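You operate a simulated robot arm through the tools that you are given. There is no shell and no other tool.

You run a simulated robot arm. Do the job below in one go: nothing can be reset, and whatever is moved stays where it is left.

JOB
Crimp the lug on the red lead.
Fine: slider to the lead's colour first, lead square in the nest, one stroke and the lever up again; lay the lead back where it lay. Set down upright: what you pick out.

The check looks at the end state, three seconds after you hand in, the way a careful person would. Anything else that was tipped, shoved, dropped, spilled or broken makes it a failure.

ROBOT AND FRAMES
A 7-joint arm with a three-finger gripper, fixed in place. Base frame: the origin is on the floor under the middle of its stand, x ahead of it, y to its left, z up. Lengths are in m, angles in rad, forces in N, time in s.
With the tool pointing down near the work surface it reaches from about 0.48 to 0.94 m from the base axis. Its first joint turns from -2.897 to 2.897 rad. Payload 2.69 kg.
The tool frame sits at the grasp point between the pads (the TCP): z along the fingers, y along the line on which they close. The tips reach 0.029 m beyond it. The gripper opens to 0.12 m; its body begins 0.078 m behind the TCP.
Orientation is that of the tool frame in the base frame, as a unit quaternion [x, y, z, w]. With the fingers straight down and closing along the base's y, the tool's x points along the base's -x, its y along +y and its z along -z.

CONTROLS
- The arm moves only by the tool step_arm. Its argument "steps" is a list of rows, each a list of 7 numbers: the shift along the base's x, y, z in m, then the turn, a rotation vector about the base's x, y, z in rad, then the opening, from 0 (shut) to 1 (fully open). In form: [[tx, ty, tz, rx, ry, rz, claw], ...]. A call has 1 to 20 rows; each row shifts and turns the commanded pose from where the row before left it. Each row takes 0.2 s and may step no farther than 0.05 m and 0.15 rad from the row before; otherwise, or with a gripper value out of range, the whole call is refused. A pose out of reach is approached as far as the arm can. The call stops where the force on the tool passes 70 N (or 10 N more than at its start, if that is more) or the arm is blocked; 0.2 s more then pass. The fingers move at their own pace (about 0.04 m/s each) and stop on an object; they squeeze with about 29 N. The grip force told is the motor's: it shows also when the fingers shut on nothing. Time passes only in rows, and 0.2 s behind the last, so rows that do not move let the fingers close. The reply holds the time, the measured pose of the TCP, the force on the tool along the base axes, the opening and the grip force, in the units named above and with some noise, with the torque about the TCP (base axes, N m) and any sound that the robot's microphone picked up.
- Cameras (640 x 400 px; columns grow to the right, rows downward): "scene" is fixed at [0.2231, 0.6499, 1.3791]; the picture's right is [-0.78, -0.63, 0.00], its down [-0.37, 0.45, -0.81] and it looks along [0.51, -0.63, -0.58] (base axes); focal length 333 px, centre (320, 200). "wrist" rides on the gripper at [0.063, 0, -0.104] in the tool frame; the picture's right is [0.00, 1.00, 0.00], its down [-0.83, 0.00, -0.56] and it looks along [-0.56, 0.00, 0.83] (tool axes); focal length 275 px, centre (320, 200). There is no depth. A picture from a camera that has moved, and an enlarged one, comes with that camera's place and axes in the base frame and with its lens.
- capture(camera): a new picture of that camera. No time passes.
- lift_body(by): slides the trunk up (or, below 0, down) by that many m; the arm rides with it, the base frame stays. It gives what a move gives, with no picture.
- inspect(camera, box): a new picture of the part [left, top, right, bottom] of that camera's present view, enlarged. No time passes.
- finish_job(): hands the job in; it is judged then, once.

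Nothing tells you positions but the pictures and the camera data. Unless the task says otherwise, let go and move clear before handing in.

The tools are called after ">>>" by a JSON object that holds its "method" and its "body". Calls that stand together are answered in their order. step_arm: Moves the arm, as the interface text tells. Its arguments: {"type":"object","properties":{"steps":{"type":"array","items":{"type":"array","items":{"type":"number"}}}},"required":["steps"]} The other tools are called the same way: lift_body (by) moves the trunk up or down; capture (camera) takes a picture; inspect (camera, box) takes an enlarged picture of a part of a camera's view; finish_job () hands the job in.

At the start:

```text
clock: 0.0
eef_pos: [0.4492, 0.1408, 1.1579]
tool_rot: [0.001, 1.0, 0.0, 0.001]
ft_force: [0.4, 0.2, 0.0]
wrist_torque: [-0.01, -0.03, 0.03]
width: 0.1201
finger_force: 0.1
trunk travel left (down, up): [-0.575, 0.038]
```

scene: 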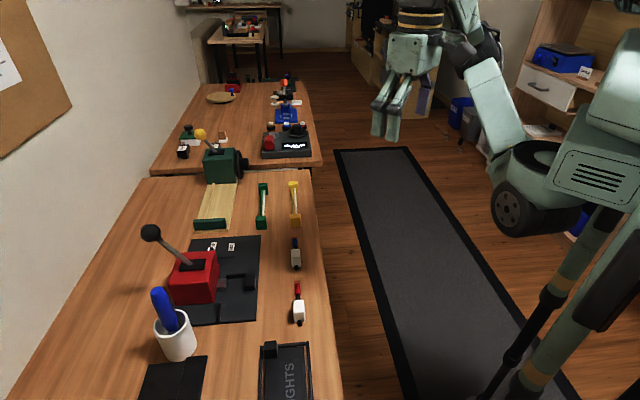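
wrist: 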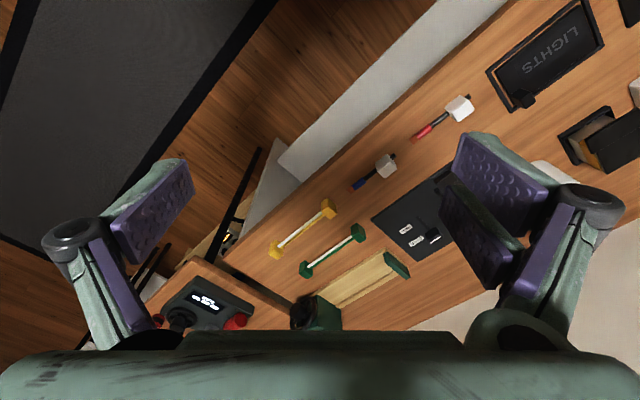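

I see a bench with a red crimp press (black-knobbed lever), two leads (one blue, one red) lying on the bench, a light panel, a pen cup and other items. First I'll look closer at everything.

>>> {"method": "inspect", "body": {"camera": "scene", "box": [130, 210, 340, 340]}}

>>> {"method": "inspect", "body": {"camera": "wrist", "box": [340, 80, 500, 180]}}

>>> {"method": "inspect", "body": {"camera": "wrist", "box": [360, 160, 520, 260]}}

>>> {"method": "inspect", "body": {"camera": "scene", "box": [130, 110, 340, 240]}}

```text
3.05 times, centred on (235, 275) of scene
camera zoom: at [0.2231, 0.6499, 1.3791], right [-0.78, -0.63, 0.0], down [-0.37, 0.45, -0.81], along [0.51, -0.63, -0.58], focal length 1016 px, centre (579, -29)
```

zoom: 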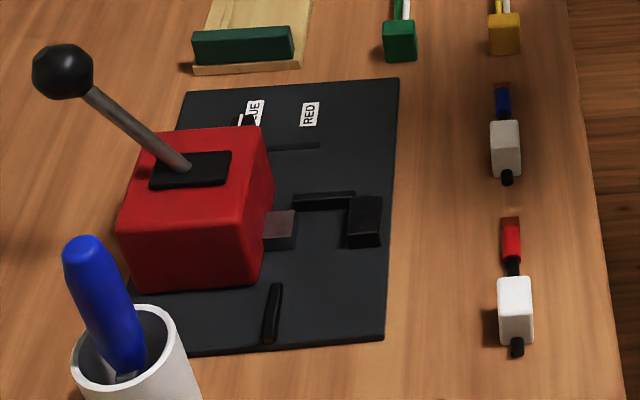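

```text
4.00 times, centred on (420, 130) of wrist
camera zoom: at [0.3866, 0.1402, 1.2636], right [0.0, 1.0, 0.0], down [0.83, 0.0, 0.56], along [0.56, 0.0, -0.83], focal length 1101 px, centre (-80, 480)
```

zoom: 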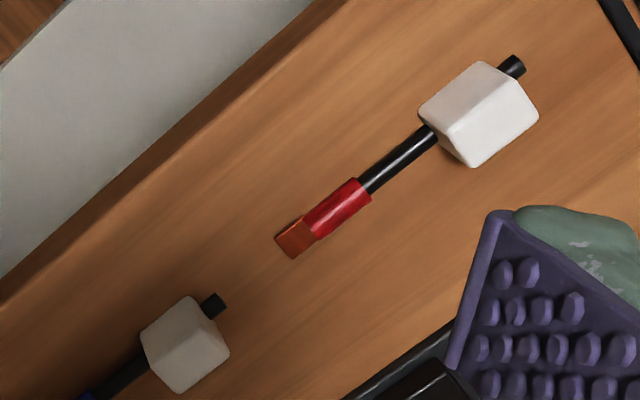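

```text
4.00 times, centred on (440, 210) of wrist
camera zoom: at [0.3866, 0.1402, 1.2636], right [0.0, 1.0, 0.0], down [0.83, 0.0, 0.56], along [0.56, 0.0, -0.83], focal length 1101 px, centre (-160, 160)
```

zoom: 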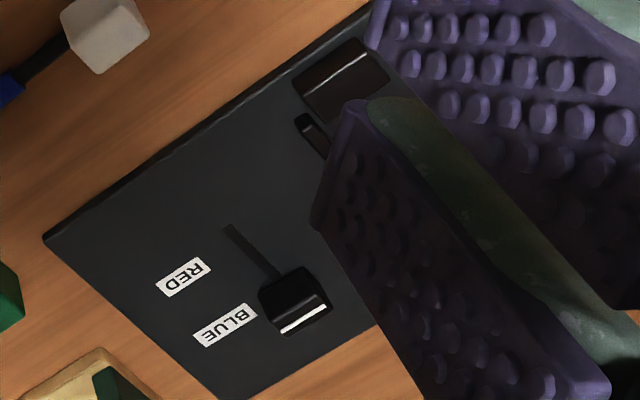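

```text
3.05 times, centred on (235, 175) of scene
camera zoom: at [0.2231, 0.6499, 1.3791], right [-0.78, -0.63, 0.0], down [-0.37, 0.45, -0.81], along [0.51, -0.63, -0.58], focal length 1016 px, centre (579, 276)
```

zoom: 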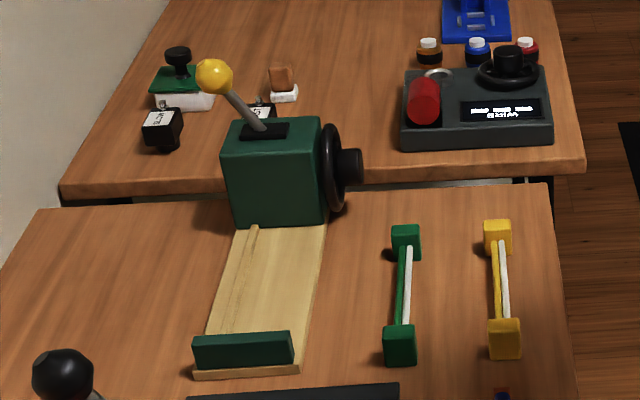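

The bench seems to be rotated about 45° from the base, with its top near z≈0.80. The red lead lies around (0.53, 0.34), pointing along (0.7,-0.7). I'll turn the wrist to face the bench and look closer at the press.

>>> {"method": "step_arm", "body": {"steps": [[0.021, 0.018, -0.01, 0, 0, 0.131, 1], [0.021, 0.018, -0.01, 0, 0, 0.131, 1], [0.021, 0.018, -0.01, 0, 0, 0.131, 1], [0.021, 0.018, -0.01, 0, 0, 0.131, 1], [0.021, 0.018, -0.01, 0, 0, 0.131, 1], [0.021, 0.018, -0.01, 0, 0, 0.131, 1], [0, 0, 0, 0, 0, 0, 1]]}}

>>> {"method": "capture", "body": {"camera": "wrist"}}

>>> {"method": "capture", "body": {"camera": "scene"}}

```text
clock: 1.6
eef_pos: [0.5759, 0.2486, 1.0981]
tool_rot: [-0.384, 0.923, 0.001, 0.0]
ft_force: [0.0, -0.2, 0.0]
wrist_torque: [-0.01, 0.04, 0.04]
width: 0.1196
finger_force: 0.0
trunk travel left (down, up): [-0.575, 0.038]
```

```text
taken
camera wrist: at [0.5317, 0.2037, 1.2037], right [-0.71, 0.7, 0.0], down [0.58, 0.59, 0.56], along [0.39, 0.4, -0.83], focal length 275 px, centre (320, 200)
```

wrist: 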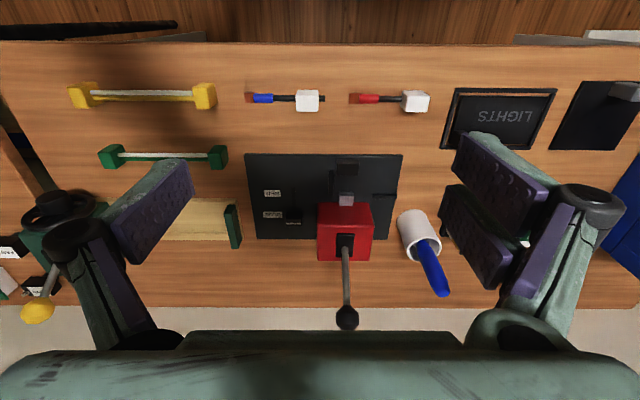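

```text
taken
```

scene: 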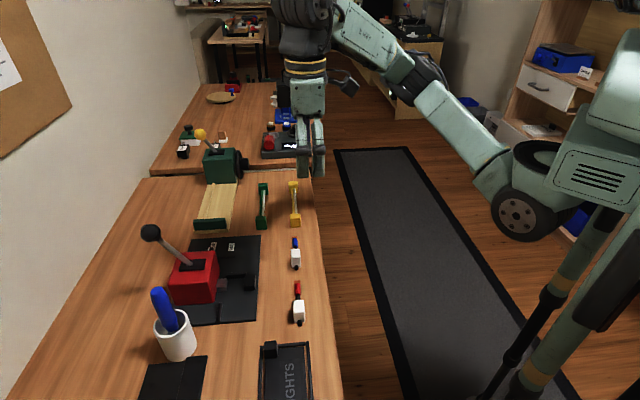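

>>> {"method": "inspect", "body": {"camera": "wrist", "box": [230, 140, 420, 260]}}

>>> {"method": "inspect", "body": {"camera": "wrist", "box": [230, 70, 450, 130]}}

>>> {"method": "inspect", "body": {"camera": "wrist", "box": [250, 180, 450, 335]}}

```text
3.33 times, centred on (325, 200) of wrist
camera zoom: at [0.5317, 0.2037, 1.2037], right [-0.71, 0.7, 0.0], down [0.58, 0.59, 0.56], along [0.39, 0.4, -0.83], focal length 918 px, centre (303, 200)
```

zoom: 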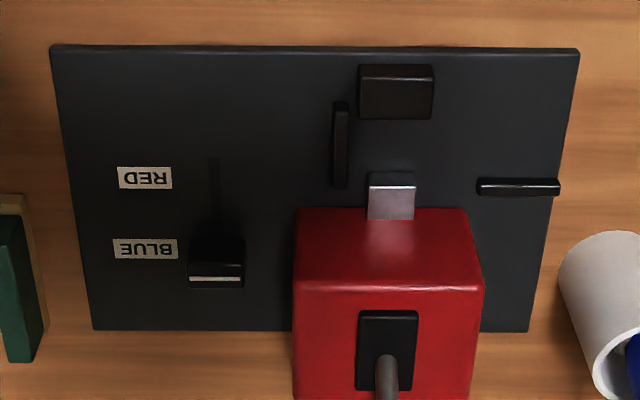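

```text
2.91 times, centred on (340, 100) of wrist
camera zoom: at [0.5317, 0.2037, 1.2037], right [-0.71, 0.7, 0.0], down [0.58, 0.59, 0.56], along [0.39, 0.4, -0.83], focal length 801 px, centre (262, 491)
```

zoom: 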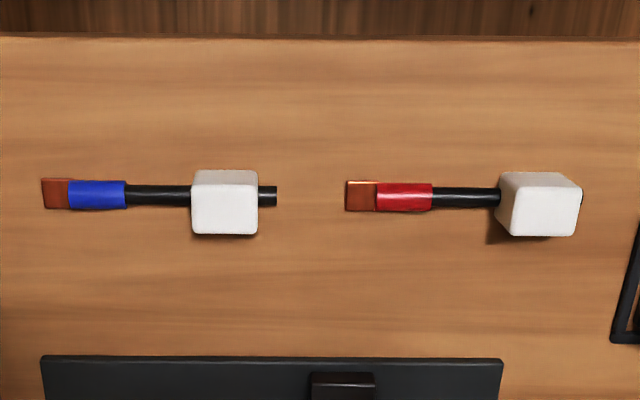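

```text
2.58 times, centred on (350, 258) of wrist
camera zoom: at [0.5317, 0.2037, 1.2037], right [-0.71, 0.7, 0.0], down [0.58, 0.59, 0.56], along [0.39, 0.4, -0.83], focal length 710 px, centre (243, 52)
```

zoom: 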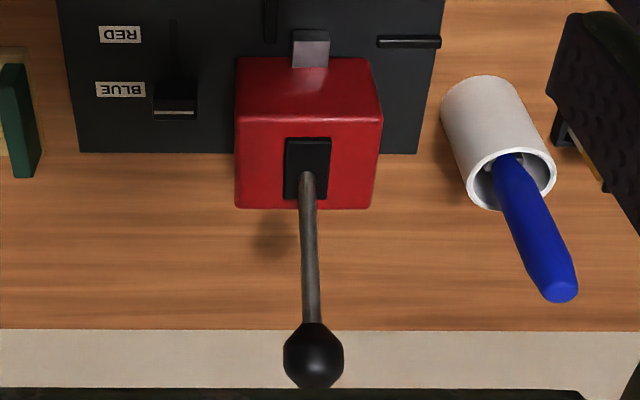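

The press plate spans roughly a≈0.10–0.35 along the bench and b≈0.70–0.88 in depth. The slider is at BLUE, and the nest is in front of the grey jaw. I'll go lower for a closer look at the nest.

>>> {"method": "step_arm", "body": {"steps": [[0.0081, 0.0191, -0.037, 0, 0, 0, 1], [0.0081, 0.0191, -0.037, 0, 0, 0, 1], [0.0081, 0.0191, -0.037, 0, 0, 0, 1], [0.0081, 0.0191, -0.037, 0, 0, 0, 1], [0, 0, 0, 0, 0, 0, 1]]}}

>>> {"method": "capture", "body": {"camera": "wrist"}}

>>> {"method": "inspect", "body": {"camera": "wrist", "box": [240, 80, 420, 260]}}

>>> {"method": "inspect", "body": {"camera": "scene", "box": [200, 230, 310, 330]}}

```text
clock: 2.8
eef_pos: [0.6081, 0.3238, 0.9498]
tool_rot: [-0.383, 0.924, 0.0, 0.001]
ft_force: [-0.4, 1.0, -1.9]
wrist_torque: [-0.02, -0.04, -0.01]
width: 0.12
finger_force: 0.1
trunk travel left (down, up): [-0.575, 0.038]
```

```text
taken
camera wrist: at [0.5639, 0.2799, 1.0559], right [-0.71, 0.7, 0.0], down [0.58, 0.59, 0.56], along [0.39, 0.4, -0.83], focal length 275 px, centre (320, 200)
```

wrist: 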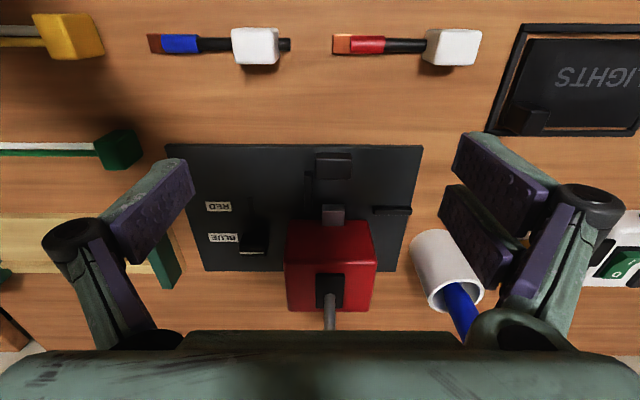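

```text
2.22 times, centred on (330, 170) of wrist
camera zoom: at [0.5639, 0.2799, 1.0559], right [-0.71, 0.7, 0.0], down [0.58, 0.59, 0.56], along [0.39, 0.4, -0.83], focal length 612 px, centre (298, 267)
```

zoom: 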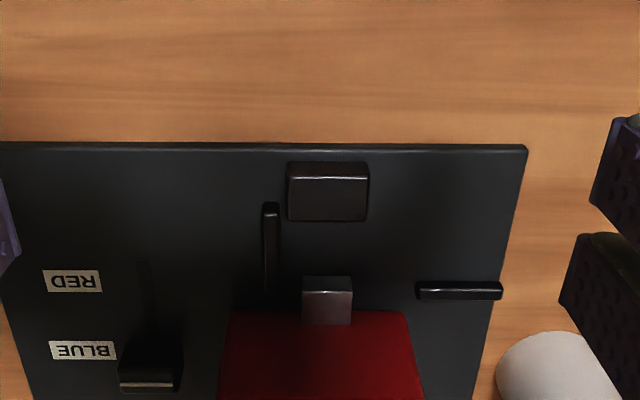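

```text
4.00 times, centred on (255, 280) of scene
camera zoom: at [0.2231, 0.6499, 1.3791], right [-0.78, -0.63, 0.0], down [-0.37, 0.45, -0.81], along [0.51, -0.63, -0.58], focal length 1333 px, centre (580, -120)
```

zoom: 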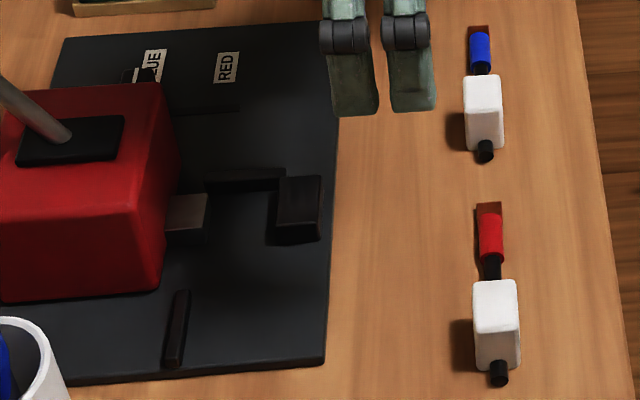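

I'll look closer at the gripper fingers, the slider, the leads and the cup before touching anything.

>>> {"method": "inspect", "body": {"camera": "scene", "box": [250, 120, 350, 260]}}

>>> {"method": "inspect", "body": {"camera": "wrist", "box": [180, 180, 300, 280]}}

>>> {"method": "inspect", "body": {"camera": "wrist", "box": [300, 10, 500, 90]}}

>>> {"method": "inspect", "body": {"camera": "scene", "box": [130, 210, 250, 370]}}

>>> {"method": "inspect", "body": {"camera": "wrist", "box": [290, 140, 420, 230]}}

```text
2.86 times, centred on (300, 190) of scene
camera zoom: at [0.2231, 0.6499, 1.3791], right [-0.78, -0.63, 0.0], down [-0.37, 0.45, -0.81], along [0.51, -0.63, -0.58], focal length 952 px, centre (377, 229)
```

zoom: 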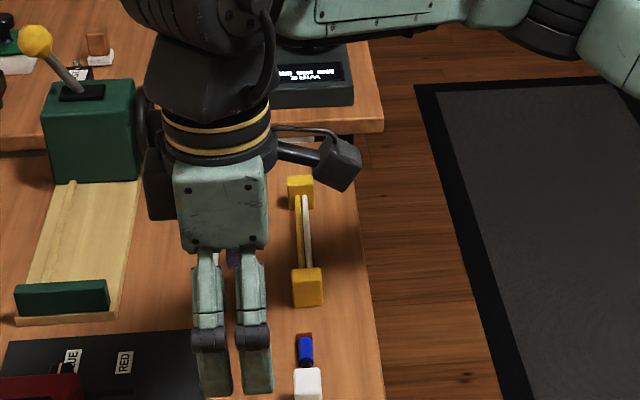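

```text
4.00 times, centred on (240, 230) of wrist
camera zoom: at [0.5639, 0.2799, 1.0559], right [-0.71, 0.7, 0.0], down [0.58, 0.59, 0.56], along [0.39, 0.4, -0.83], focal length 1101 px, centre (640, 80)
```

zoom: 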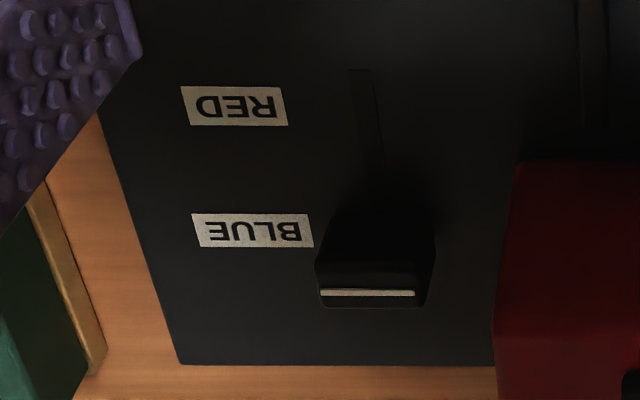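

```text
3.20 times, centred on (400, 50) of wrist
camera zoom: at [0.5639, 0.2799, 1.0559], right [-0.71, 0.7, 0.0], down [0.58, 0.59, 0.56], along [0.39, 0.4, -0.83], focal length 881 px, centre (64, 680)
```

zoom: 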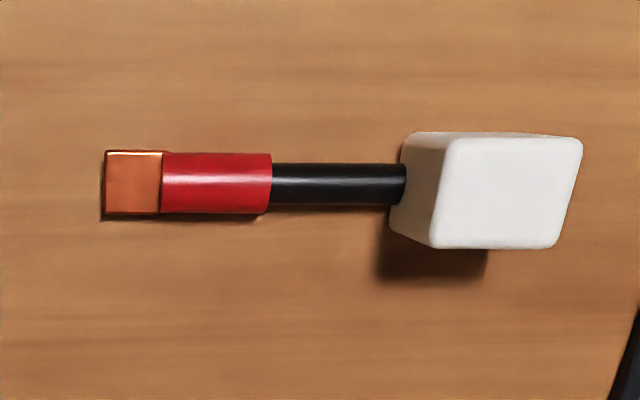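

```text
2.50 times, centred on (190, 290) of scene
camera zoom: at [0.2231, 0.6499, 1.3791], right [-0.78, -0.63, 0.0], down [-0.37, 0.45, -0.81], along [0.51, -0.63, -0.58], focal length 833 px, centre (645, -25)
```

zoom: 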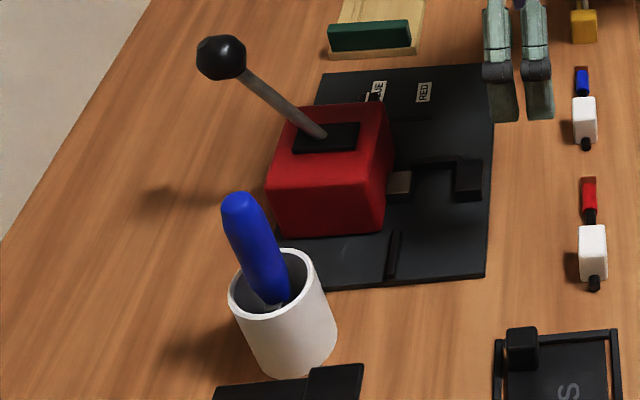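

```text
4.44 times, centred on (355, 185) of wrist
camera zoom: at [0.5639, 0.2799, 1.0559], right [-0.71, 0.7, 0.0], down [0.58, 0.59, 0.56], along [0.39, 0.4, -0.83], focal length 1224 px, centre (164, 267)
```

zoom: 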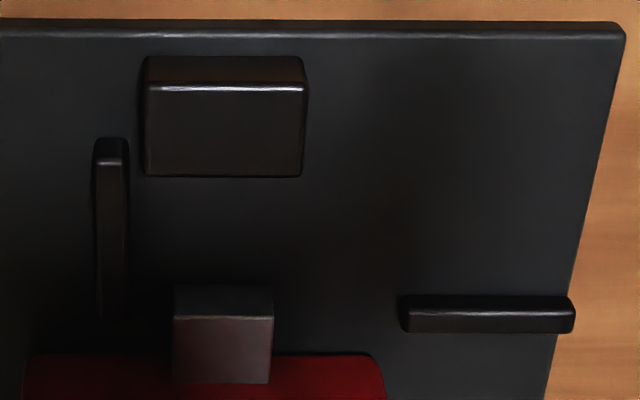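

The nest appears to be formed by an end stop (a≈0.209), a low fence (b≈0.770), a grey ram (front b≈0.767) and an anvil block (back face b≈0.728). I'd like a straight-down view to confirm this before touching anything.

>>> {"method": "step_arm", "body": {"steps": [[0, 0, 0.04, 0, 0, 0, 1], [0.008, 0.0225, 0.005, -0.1048, 0.1048, 0, 1], [0.008, 0.0225, 0.005, -0.1048, 0.1048, 0, 1], [0.008, 0.0225, 0, -0.1048, 0.1048, 0, 1], [0.008, 0.0225, 0, -0.1048, 0.1048, 0, 1], [0, 0, 0, 0, 0, 0, 1]]}}

>>> {"method": "capture", "body": {"camera": "wrist"}}

>>> {"method": "inspect", "body": {"camera": "wrist", "box": [240, 120, 400, 220]}}

```text
clock: 4.2
eef_pos: [0.6078, 0.3789, 0.961]
tool_rot: [-0.368, 0.884, -0.11, -0.266]
ft_force: [-0.4, -0.5, 0.6]
wrist_torque: [0.01, -0.05, 0.02]
width: 0.1198
finger_force: 0.1
out of reach, approached as far as the arm can: row 4, 5
trunk travel left (down, up): [-0.575, 0.038]
```

```text
taken
camera wrist: at [0.6125, 0.382, 1.0845], right [-0.71, 0.7, 0.0], down [0.7, 0.71, 0.0], along [0.0, 0.01, -1.0], focal length 275 px, centre (320, 200)
```

wrist: 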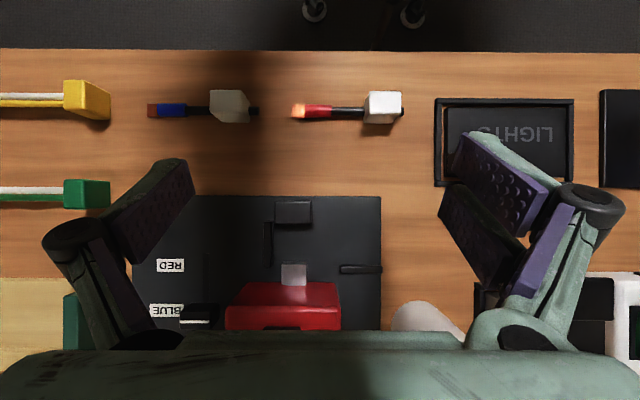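

```text
4.00 times, centred on (320, 170) of wrist
camera zoom: at [0.6125, 0.382, 1.0845], right [-0.71, 0.7, 0.0], down [0.7, 0.71, 0.0], along [0.0, 0.01, -1.0], focal length 1101 px, centre (320, 320)
```

zoom: 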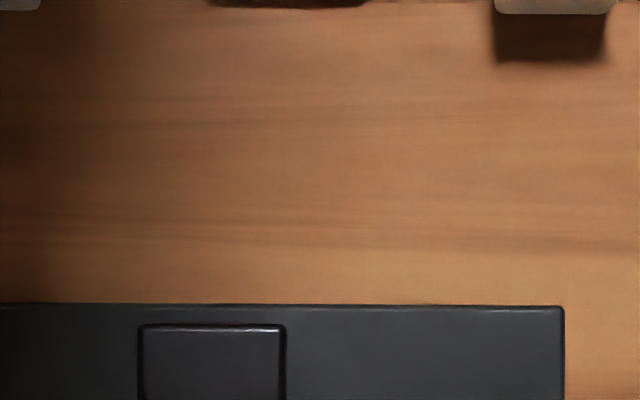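

>>> {"method": "inspect", "body": {"camera": "wrist", "box": [250, 190, 394, 280]}}

>>> {"method": "inspect", "body": {"camera": "wrist", "box": [280, 70, 424, 160]}}

>>> {"method": "inspect", "body": {"camera": "wrist", "box": [130, 230, 290, 340]}}

```text
4.44 times, centred on (322, 235) of wrist
camera zoom: at [0.6125, 0.382, 1.0845], right [-0.71, 0.7, 0.0], down [0.7, 0.71, 0.0], along [0.0, 0.01, -1.0], focal length 1224 px, centre (311, 44)
```

zoom: 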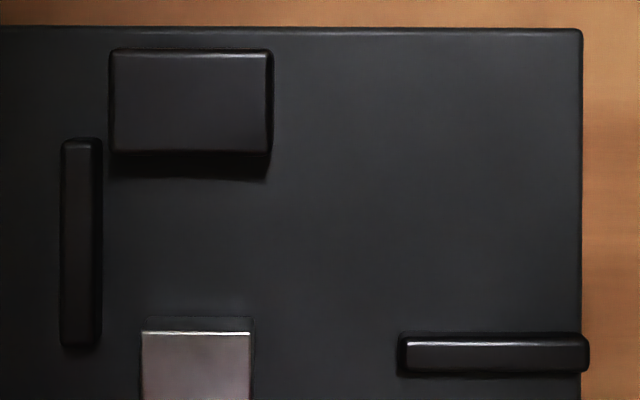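

```text
4.44 times, centred on (352, 115) of wrist
camera zoom: at [0.6125, 0.382, 1.0845], right [-0.71, 0.7, 0.0], down [0.7, 0.71, 0.0], along [0.0, 0.01, -1.0], focal length 1224 px, centre (178, 578)
```

zoom: 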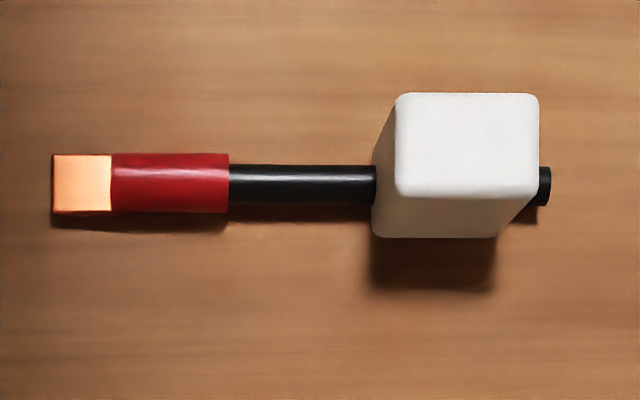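

```text
3.64 times, centred on (210, 285) of wrist
camera zoom: at [0.6125, 0.382, 1.0845], right [-0.71, 0.7, 0.0], down [0.7, 0.71, 0.0], along [0.0, 0.01, -1.0], focal length 1001 px, centre (720, -109)
```

zoom: 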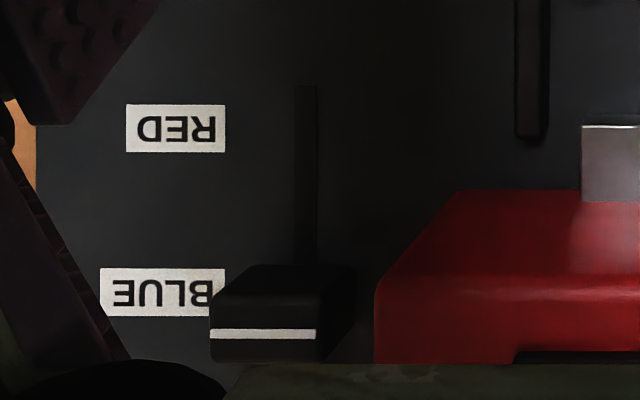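

The straight-down view confirms it: fence front b≈0.770, ram front b≈0.7665, stop face a≈0.209, and slider centre (a≈0.276, b≈0.815) at BLUE with RED at b≈0.771. I'll straighten the tool and back off a little before turning the wrist so the fingers close along the bench depth.

>>> {"method": "step_arm", "body": {"steps": [[0, 0, 0.01, 0.1048, -0.1048, 0, 1], [0, 0, 0.01, 0.1048, -0.1048, 0, 1], [0, 0, 0.01, 0.1048, -0.1048, 0, 1], [0, 0, 0, 0.1048, -0.1048, 0, 1], [0, 0, 0, 0, 0, 0, 1]]}}

```text
clock: 5.4
eef_pos: [0.61, 0.3763, 0.9899]
tool_rot: [-0.383, 0.924, 0.001, 0.001]
ft_force: [-1.3, -0.1, 0.6]
wrist_torque: [0.03, -0.01, -0.03]
width: 0.12
finger_force: 0.0
trunk travel left (down, up): [-0.575, 0.038]
```

>>> {"method": "step_arm", "body": {"steps": [[0, 0, 0, 0, 0, 0.1309, 0.7], [0, 0, 0, 0, 0, 0.1309, 0.5], [0, 0, 0, 0, 0, 0.1309, 0.5], [0, 0, 0, 0, 0, 0.1309, 0.5], [0, 0, 0, 0, 0, 0.1309, 0.5], [0, 0, 0, 0, 0, 0.1309, 0.5], [0, 0, 0, 0, 0, 0.1309, 0.5], [0, 0, 0, 0, 0, 0.1309, 0.5], [0, 0, 0, 0, 0, 0.1309, 0.5], [0, 0, 0, 0, 0, 0.1309, 0.5], [0, 0, 0, 0, 0, 0.1309, 0.5], [0, 0, 0, 0, 0, 0.1309, 0.5], [0, 0, 0, 0, 0, 0, 0.5]]}}

>>> {"method": "capture", "body": {"camera": "wrist"}}

>>> {"method": "capture", "body": {"camera": "scene"}}

```text
clock: 8.2
eef_pos: [0.6101, 0.3771, 0.9886]
tool_rot: [-0.661, 0.751, 0.0, 0.001]
ft_force: [0.3, 0.2, 0.6]
wrist_torque: [-0.02, 0.01, 0.02]
width: 0.0603
finger_force: 0.0
out of reach, approached as far as the arm can: row 6, 7, 8, 9, 10, 11, 12
trunk travel left (down, up): [-0.575, 0.038]
```

```text
taken
camera wrist: at [0.6024, 0.3147, 1.0956], right [-0.99, 0.12, 0.0], down [0.1, 0.82, 0.56], along [0.07, 0.55, -0.83], focal length 275 px, centre (320, 200)
```

wrist: 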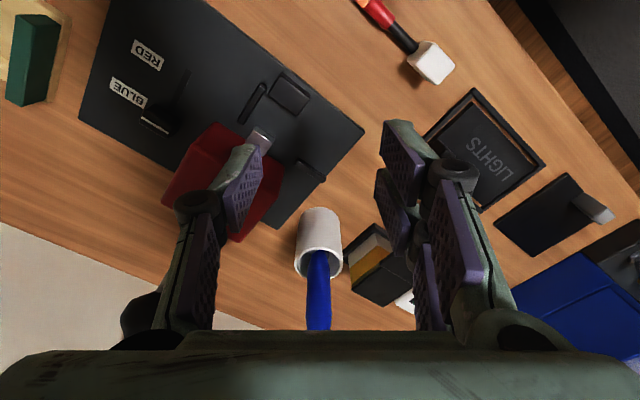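

```text
taken
```

scene: 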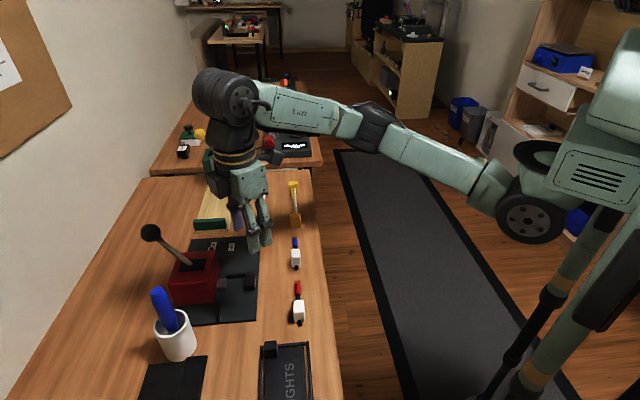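

Turning further that way hits a wrist joint limit (yaw ≈83°), so I'll reach the same finger alignment (yaw 135° ≡ −225°) by turning the other way. The air around the hand is clear here.

>>> {"method": "step_arm", "body": {"steps": [[0, 0, 0, 0, 0, -0.1452, 0.5], [0, 0, 0, 0, 0, -0.1452, 0.5], [0, 0, 0, 0, 0, -0.1452, 0.5], [0, 0, 0, 0, 0, -0.1452, 0.5], [0, 0, 0, 0, 0, -0.1452, 0.5], [0, 0, 0, 0, 0, -0.1452, 0.5], [0, 0, 0, 0, 0, -0.1452, 0.5], [0, 0, 0, 0, 0, -0.1452, 0.5], [0, 0, 0, 0, 0, -0.1452, 0.5], [0, 0, 0, 0, 0, -0.1452, 0.5], [0, 0, 0, 0, 0, -0.1452, 0.5], [0, 0, 0, 0, 0, -0.1452, 0.5], [0, 0, 0, 0, 0, -0.1452, 0.5], [0, 0, 0, 0, 0, -0.1452, 0.5], [0, 0, 0, 0, 0, -0.1452, 0.5], [0, 0, 0, 0, 0, 0, 0.5]]}}

>>> {"method": "capture", "body": {"camera": "wrist"}}

>>> {"method": "capture", "body": {"camera": "scene"}}

```text
clock: 11.6
eef_pos: [0.6086, 0.3769, 0.9904]
tool_rot: [0.361, 0.933, 0.0, 0.0]
ft_force: [0.6, 0.5, 0.2]
wrist_torque: [0.01, -0.01, 0.02]
width: 0.0599
finger_force: 0.1
trunk travel left (down, up): [-0.575, 0.038]
```

```text
taken
camera wrist: at [0.563, 0.4196, 1.0958], right [0.67, 0.74, 0.0], down [0.62, -0.56, 0.56], along [0.41, -0.37, -0.83], focal length 275 px, centre (320, 200)
```

wrist: 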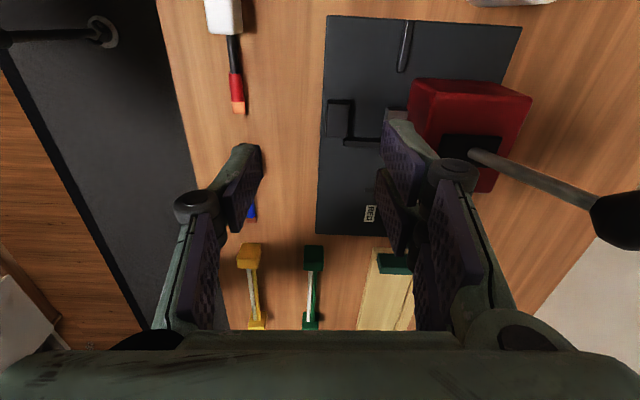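

```text
taken
```

scene: 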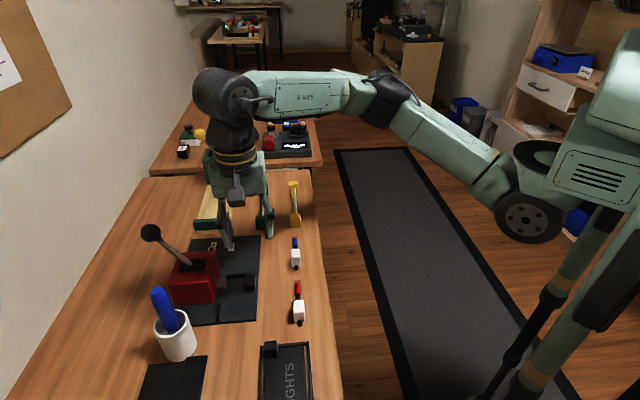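

>>> {"method": "step_arm", "body": {"steps": [[0, 0, 0, 0, 0, -0.145, 0.5], [0, 0, 0, 0, 0, -0.145, 0.5], [0, 0, 0, 0, 0, -0.145, 0.5], [0, 0, 0, 0, 0, -0.145, 0.5], [0, 0, 0, 0, 0, -0.145, 0.5], [0, 0, 0, 0, 0, -0.145, 0.5], [0, 0, 0, 0, 0, -0.145, 0.5], [0, 0, 0, 0, 0, -0.145, 0.5], [0, 0, 0, 0, 0, -0.145, 0.5], [0, 0, 0, 0, 0, -0.145, 0.5], [0, 0, 0, 0, 0, -0.145, 0.5], [0, 0, 0, 0, 0, -0.145, 0.5], [0, 0, 0, 0, 0, -0.145, 0.5], [0, 0, 0, 0, 0, -0.145, 0.5], [0, 0, 0, 0, 0, -0.145, 0.5], [0, 0, 0, 0, 0, -0.145, 0.5], [0, 0, 0, 0, 0, -0.145, 0.5], [0, 0, 0, 0, 0, -0.145, 0.5], [0, 0, 0, 0, 0, -0.145, 0.5], [0, 0, 0, 0, 0, 0, 0.5]]}}

```text
clock: 15.8
eef_pos: [0.6101, 0.3773, 0.9894]
tool_rot: [0.985, -0.175, -0.001, 0.0]
ft_force: [-0.4, -0.4, -0.7]
wrist_torque: [0.04, 0.01, 0.01]
width: 0.0598
finger_force: 0.1
trunk travel left (down, up): [-0.575, 0.038]
```

>>> {"method": "step_arm", "body": {"steps": [[0, 0, 0, 0, 0, -0.1449, 0.5], [0, 0, 0, 0, 0, -0.1449, 0.5], [0, 0, 0, 0, 0, -0.1449, 0.5], [0, 0, 0, 0, 0, 0, 0.5]]}}

>>> {"method": "capture", "body": {"camera": "wrist"}}

>>> {"method": "capture", "body": {"camera": "scene"}}

```text
clock: 16.8
eef_pos: [0.6103, 0.3771, 0.9903]
tool_rot: [0.923, -0.384, 0.0, 0.0]
ft_force: [-0.8, 0.2, 0.4]
wrist_torque: [-0.01, 0.01, 0.02]
width: 0.0599
finger_force: 0.1
trunk travel left (down, up): [-0.575, 0.038]
```

```text
taken
camera wrist: at [0.6548, 0.3333, 1.096], right [-0.71, -0.71, 0.0], down [-0.59, 0.59, 0.56], along [-0.39, 0.39, -0.83], focal length 275 px, centre (320, 200)
```

wrist: 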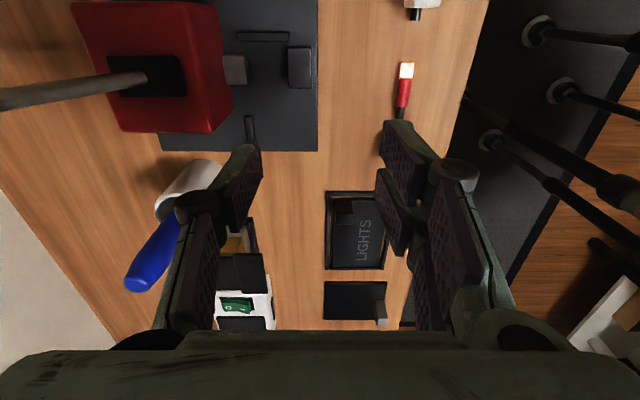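

```text
taken
```

scene: 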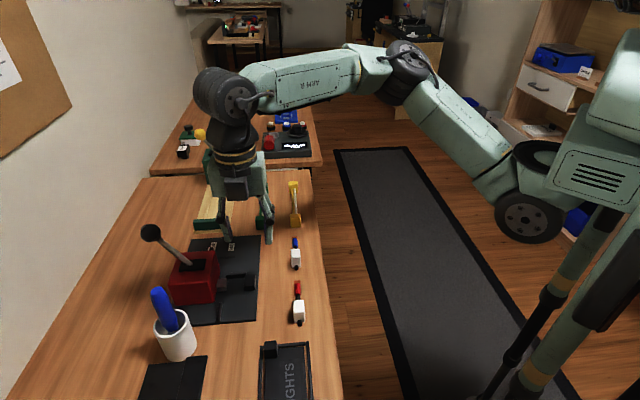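

The wrist is now aligned with the fingers closing along bench depth. Next I'll move over the slider, staying high, and check the alignment before going down.

>>> {"method": "step_arm", "body": {"steps": [[0.0403, 0.0011, 0, 0, 0, 0, 0.5], [0.0403, 0.0011, 0, 0, 0, 0, 0.5], [0.0403, 0.0011, 0, 0, 0, 0, 0.5], [0.0403, 0.0011, 0, 0, 0, 0, 0.5], [0, 0, -0.04, 0, 0, 0, 0.5], [0, 0, 0, 0, 0, 0, 0.5]]}}

>>> {"method": "capture", "body": {"camera": "wrist"}}

>>> {"method": "inspect", "body": {"camera": "wrist", "box": [240, 130, 400, 230]}}

>>> {"method": "inspect", "body": {"camera": "scene", "box": [130, 150, 290, 310]}}

```text
clock: 18.2
eef_pos: [0.7713, 0.3835, 0.949]
tool_rot: [0.924, -0.383, -0.001, 0.0]
ft_force: [0.2, -1.0, -0.4]
wrist_torque: [0.01, -0.03, 0.01]
width: 0.0598
finger_force: 0.1
trunk travel left (down, up): [-0.575, 0.038]
```

```text
taken
camera wrist: at [0.8163, 0.3388, 1.0542], right [-0.7, -0.71, 0.0], down [-0.59, 0.59, 0.56], along [-0.39, 0.39, -0.83], focal length 275 px, centre (320, 200)
```

wrist: 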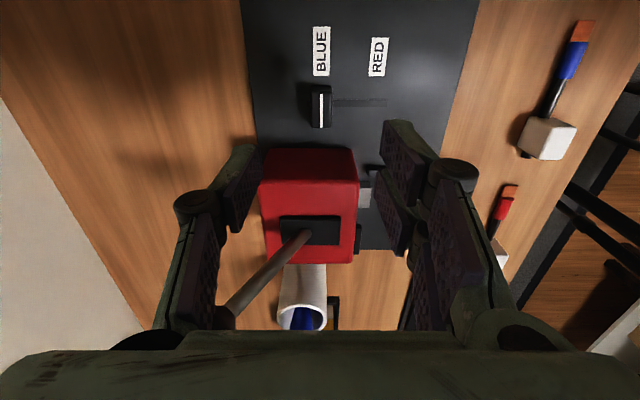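

```text
4.00 times, centred on (320, 180) of wrist
camera zoom: at [0.8163, 0.3388, 1.0542], right [-0.7, -0.71, 0.0], down [-0.59, 0.59, 0.56], along [-0.39, 0.39, -0.83], focal length 1101 px, centre (320, 280)
```

zoom: 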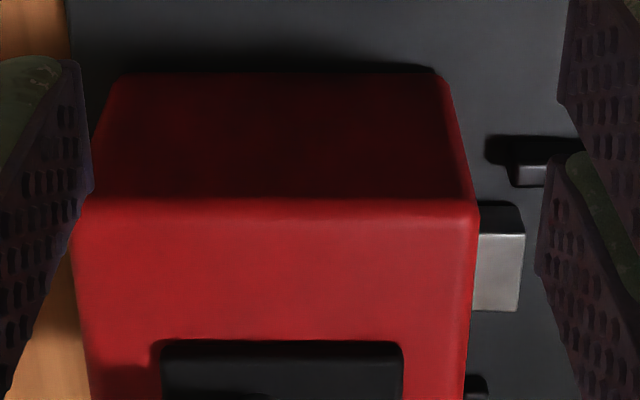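

```text
2.50 times, centred on (210, 230) of scene
camera zoom: at [0.2231, 0.6499, 1.3791], right [-0.78, -0.63, 0.0], down [-0.37, 0.45, -0.81], along [0.51, -0.63, -0.58], focal length 833 px, centre (595, 125)
```

zoom: 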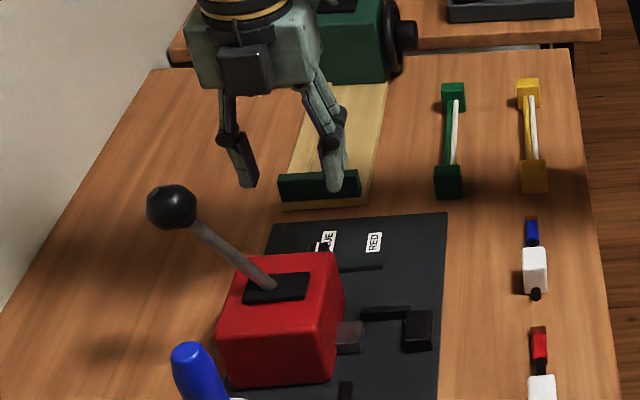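

>>> {"method": "inspect", "body": {"camera": "wrist", "box": [270, 60, 400, 140]}}

>>> {"method": "inspect", "body": {"camera": "wrist", "box": [220, 200, 380, 340]}}

```text
4.92 times, centred on (335, 100) of wrist
camera zoom: at [0.8163, 0.3388, 1.0542], right [-0.7, -0.71, 0.0], down [-0.59, 0.59, 0.56], along [-0.39, 0.39, -0.83], focal length 1355 px, centre (246, 692)
```

zoom: 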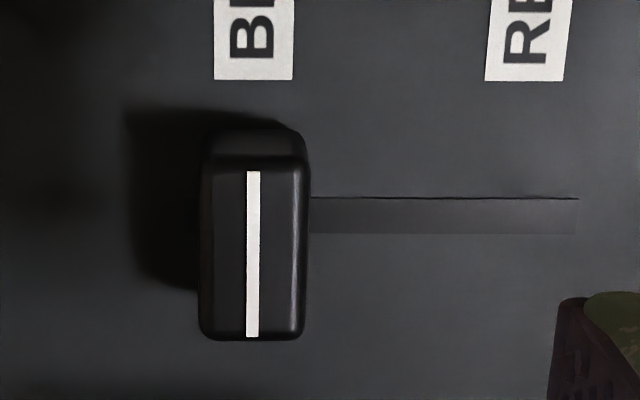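

```text
2.86 times, centred on (300, 270) of wrist
camera zoom: at [0.8163, 0.3388, 1.0542], right [-0.7, -0.71, 0.0], down [-0.59, 0.59, 0.56], along [-0.39, 0.39, -0.83], focal length 786 px, centre (377, 0)
```

zoom: 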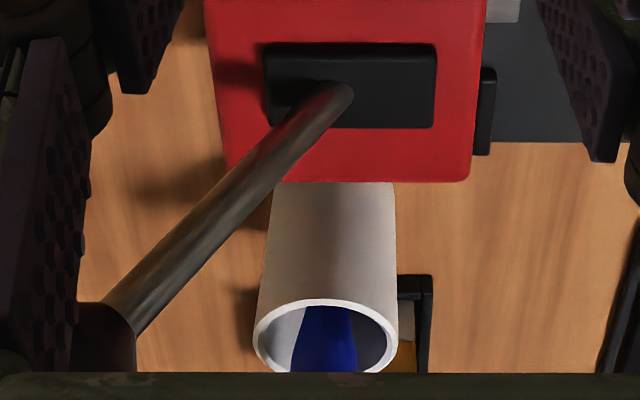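

The slider is centred under the gripper (b≈0.816, a≈0.275). I'll go down around it and close.

>>> {"method": "step_arm", "body": {"steps": [[-0.0006, -0.0006, -0.03, 0, 0, 0, 0.5], [0, 0, -0.03, 0, 0, 0, 0.4], [0, 0, -0.025, 0, 0, 0, 0.4], [0, 0, -0.018, 0, 0, 0, 0.4], [0, 0, 0, 0, 0, 0, 0.4]]}}

>>> {"method": "capture", "body": {"camera": "wrist"}}

>>> {"method": "inspect", "body": {"camera": "scene", "box": [150, 180, 290, 310]}}

```text
clock: 19.4
eef_pos: [0.7709, 0.3834, 0.8456]
tool_rot: [0.924, -0.383, 0.0, -0.001]
ft_force: [1.3, 0.0, 0.6]
wrist_torque: [0.02, -0.01, 0.02]
width: 0.048
finger_force: 0.0
trunk travel left (down, up): [-0.575, 0.038]
```

```text
taken
camera wrist: at [0.8161, 0.3387, 0.951], right [-0.7, -0.71, 0.0], down [-0.59, 0.59, 0.56], along [-0.39, 0.39, -0.83], focal length 275 px, centre (320, 200)
```

wrist: 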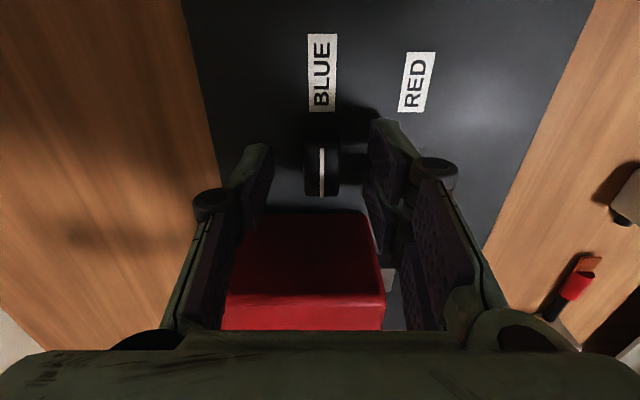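

```text
3.08 times, centred on (220, 245) of scene
camera zoom: at [0.2231, 0.6499, 1.3791], right [-0.78, -0.63, 0.0], down [-0.37, 0.45, -0.81], along [0.51, -0.63, -0.58], focal length 1026 px, centre (628, 62)
```

zoom: 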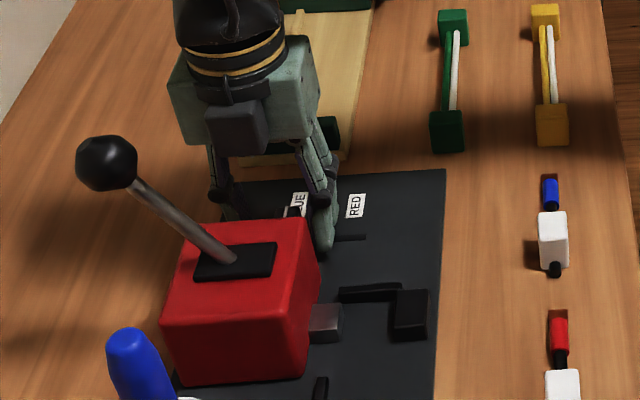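

>>> {"method": "step_arm", "body": {"steps": [[0, 0, 0, 0, 0, 0, 0], [0, 0, 0, 0, 0, 0, 0], [0, 0, 0, 0, 0, 0, 0], [0, 0, 0, 0, 0, 0, 0]]}}

>>> {"method": "inspect", "body": {"camera": "wrist", "box": [220, 20, 460, 220]}}

```text
clock: 20.4
eef_pos: [0.7704, 0.3833, 0.8459]
tool_rot: [0.924, -0.383, 0.0, 0.001]
ft_force: [-7.9, -7.6, -2.0]
wrist_torque: [-0.19, 0.25, -0.01]
width: 0.0179
finger_force: 37.6
trunk travel left (down, up): [-0.575, 0.038]
```

```text
2.00 times, centred on (340, 120) of wrist
camera zoom: at [0.8157, 0.3383, 0.951], right [-0.7, -0.71, 0.0], down [-0.59, 0.59, 0.56], along [-0.4, 0.39, -0.83], focal length 551 px, centre (280, 360)
```

zoom: 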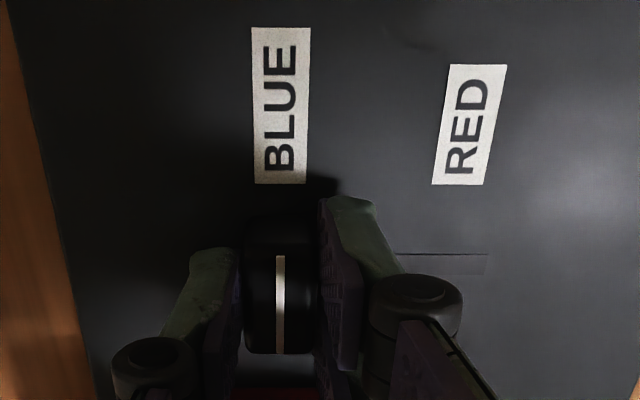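

The slider is gripped. I'll drag it toward RED (−b) by 45 mm in small steps.

>>> {"method": "step_arm", "body": {"steps": [[-0.0053, -0.0053, 0, 0, 0, 0, 0], [-0.0053, -0.0053, 0, 0, 0, 0, 0], [-0.0053, -0.0053, 0, 0, 0, 0, 0], [-0.0053, -0.0053, 0, 0, 0, 0, 0], [-0.0053, -0.0053, 0, 0, 0, 0, 0], [-0.005, -0.005, 0, 0, 0, 0, 0], [0, 0, 0, 0, 0, 0, 0]]}}

>>> {"method": "inspect", "body": {"camera": "wrist", "box": [200, 20, 440, 220]}}

```text
clock: 22.0
eef_pos: [0.7387, 0.3514, 0.8449]
tool_rot: [0.923, -0.384, -0.002, 0.001]
ft_force: [-2.7, 5.0, -10.2]
wrist_torque: [0.61, 0.45, 0.01]
width: 0.0179
finger_force: 43.1
trunk travel left (down, up): [-0.575, 0.038]
```

```text
2.00 times, centred on (320, 120) of wrist
camera zoom: at [0.7839, 0.3062, 0.9511], right [-0.7, -0.71, 0.0], down [-0.59, 0.58, 0.56], along [-0.4, 0.39, -0.83], focal length 551 px, centre (320, 360)
```

zoom: 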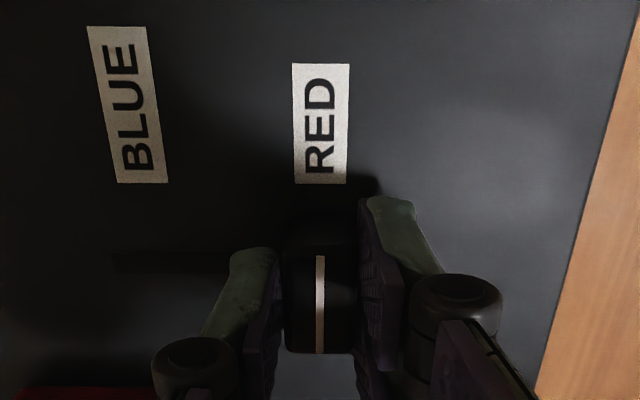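

The stripe lines up with RED. I'll release and rise straight up.

>>> {"method": "step_arm", "body": {"steps": [[0, 0, 0, 0, 0, 0, 0.4], [0, 0, 0, 0, 0, 0, 0.4], [0, 0, 0, 0, 0, 0, 0.4], [0, 0, 0.03, 0, 0, 0, 0.4], [0, 0, 0.04, 0, 0, 0, 0.4], [0, 0, 0.04, 0, 0, 0, 0.4], [0, 0, 0, 0, 0, 0, 0.4]]}}

>>> {"method": "inspect", "body": {"camera": "wrist", "box": [240, 30, 400, 150]}}

>>> {"method": "capture", "body": {"camera": "scene"}}

```text
clock: 23.6
eef_pos: [0.7376, 0.3497, 0.9579]
tool_rot: [0.924, -0.383, -0.001, 0.0]
ft_force: [-0.2, 0.8, 0.4]
wrist_torque: [-0.02, -0.01, 0.02]
width: 0.0481
finger_force: 0.0
trunk travel left (down, up): [-0.575, 0.038]
```

```text
3.33 times, centred on (320, 90) of wrist
camera zoom: at [0.7835, 0.3059, 1.0634], right [-0.7, -0.71, 0.0], down [-0.59, 0.59, 0.56], along [-0.4, 0.39, -0.83], focal length 918 px, centre (320, 567)
```

zoom: 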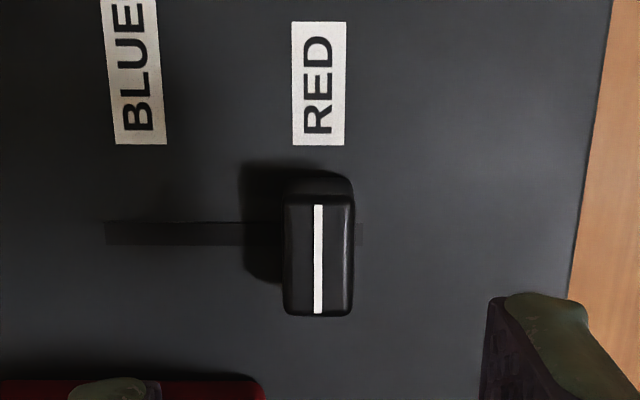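

```text
taken
```

scene: 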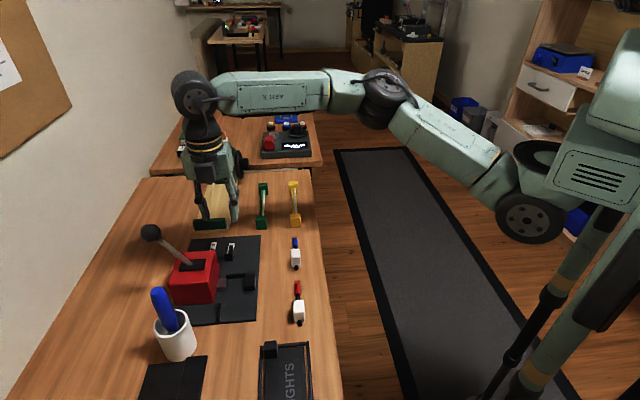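

The slider sits at RED. Now I'll move over the red lead's white block.

>>> {"method": "step_arm", "body": {"steps": [[-0.0458, 0.0027, 0, 0, 0, 0, 0.4], [-0.0458, 0.0027, 0, 0, 0, 0, 0.4], [-0.0458, 0.0027, 0, 0, 0, 0, 0.4], [-0.0458, 0.0027, 0, 0, 0, 0, 0.4], [-0.0456, 0.0025, 0, 0, 0, 0, 0.4], [0, 0, 0, 0, 0, 0, 0.4]]}}

>>> {"method": "capture", "body": {"camera": "wrist"}}

>>> {"method": "inspect", "body": {"camera": "wrist", "box": [260, 20, 380, 140]}}

```text
clock: 25.0
eef_pos: [0.5102, 0.3601, 0.9564]
tool_rot: [0.924, -0.383, 0.0, 0.0]
ft_force: [0.3, 0.9, 1.0]
wrist_torque: [0.01, 0.01, 0.0]
width: 0.0478
finger_force: 0.1
trunk travel left (down, up): [-0.575, 0.038]
```

```text
taken
camera wrist: at [0.556, 0.3161, 1.0616], right [-0.7, -0.71, 0.0], down [-0.59, 0.59, 0.56], along [-0.39, 0.39, -0.83], focal length 275 px, centre (320, 200)
```

wrist: 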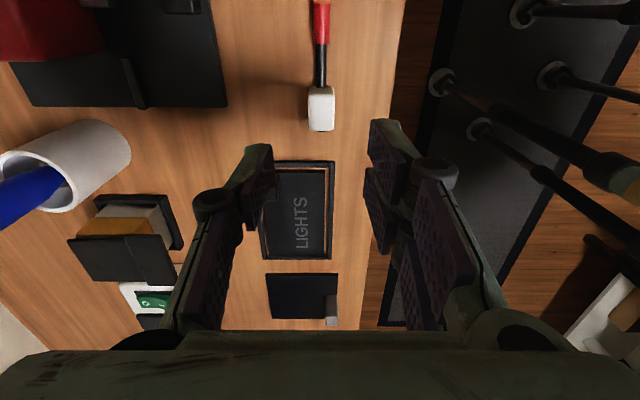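

```text
3.33 times, centred on (320, 80) of wrist
camera zoom: at [0.556, 0.3161, 1.0616], right [-0.7, -0.71, 0.0], down [-0.59, 0.59, 0.56], along [-0.39, 0.39, -0.83], focal length 918 px, centre (320, 600)
```

zoom: 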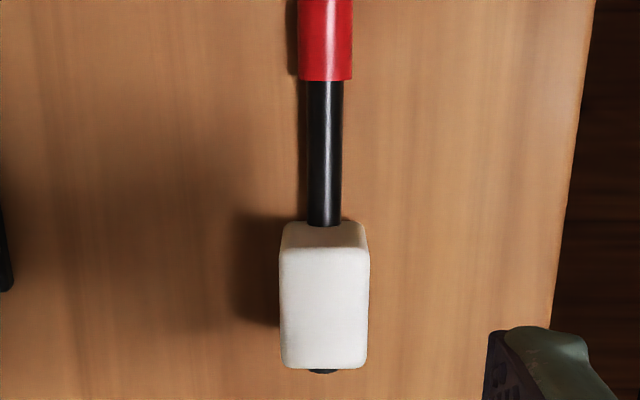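

The block is well aligned with the gripper. I'll centre, go down and grip it on its upper part (leaving room for the fence later).

>>> {"method": "step_arm", "body": {"steps": [[-0.0015, 0.0023, -0.04, 0, 0, 0, 0.4], [0, 0, -0.04, 0, 0, 0, 0.4], [0, 0, -0.02, 0, 0, 0, 0.4], [0, 0, -0.012, 0, 0, 0, 0.4], [0, 0, 0, 0, 0, 0, 0.4]]}}

>>> {"method": "capture", "body": {"camera": "wrist"}}

>>> {"method": "inspect", "body": {"camera": "scene", "box": [250, 230, 350, 330]}}

```text
clock: 26.2
eef_pos: [0.5092, 0.3629, 0.8434]
tool_rot: [0.924, -0.383, 0.0, 0.0]
ft_force: [-0.3, -0.2, -0.3]
wrist_torque: [0.0, -0.04, -0.01]
width: 0.048
finger_force: 0.2
trunk travel left (down, up): [-0.575, 0.038]
```

```text
taken
camera wrist: at [0.554, 0.3197, 0.9494], right [-0.7, -0.71, 0.0], down [-0.59, 0.59, 0.56], along [-0.4, 0.39, -0.83], focal length 275 px, centre (320, 200)
```

wrist: 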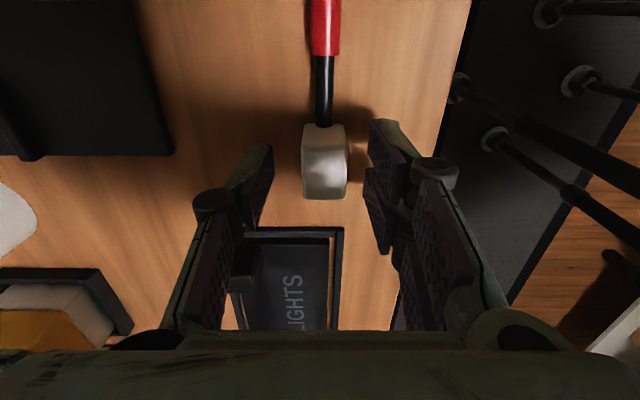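

```text
4.00 times, centred on (300, 280) of scene
camera zoom: at [0.2231, 0.6499, 1.3791], right [-0.78, -0.63, 0.0], down [-0.37, 0.45, -0.81], along [0.51, -0.63, -0.58], focal length 1333 px, centre (400, -120)
```

zoom: 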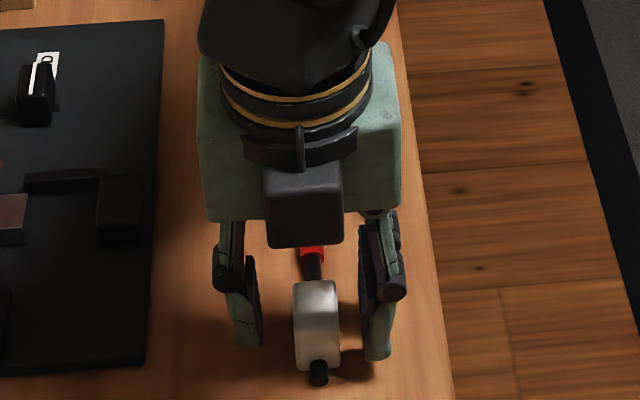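

>>> {"method": "step_arm", "body": {"steps": [[0, 0, 0, 0, 0, 0, 0.2], [0, 0, 0, 0, 0, 0, 0], [0, 0, 0, 0, 0, 0, 0], [0, 0, 0, 0, 0, 0, 0], [0, 0, 0, 0, 0, 0, 0]]}}

>>> {"method": "capture", "body": {"camera": "wrist"}}

```text
clock: 27.4
eef_pos: [0.5089, 0.3647, 0.8424]
tool_rot: [0.924, -0.383, 0.0, 0.0]
ft_force: [-0.6, 0.3, 0.7]
wrist_torque: [0.02, 0.02, 0.01]
width: 0.0212
finger_force: 28.8
trunk travel left (down, up): [-0.575, 0.038]
```

```text
taken
camera wrist: at [0.5542, 0.3196, 0.9496], right [-0.7, -0.71, 0.0], down [-0.59, 0.59, 0.56], along [-0.39, 0.39, -0.83], focal length 275 px, centre (320, 200)
```

wrist: 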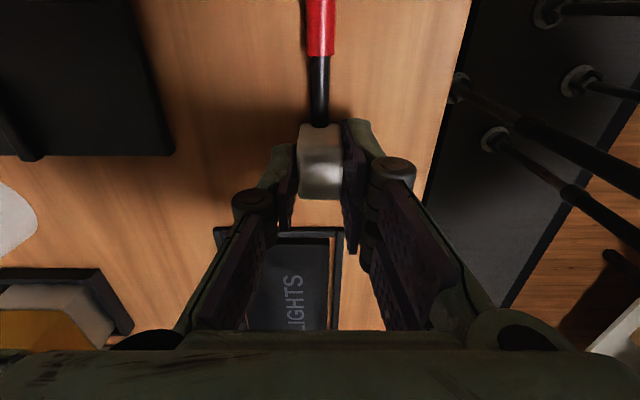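

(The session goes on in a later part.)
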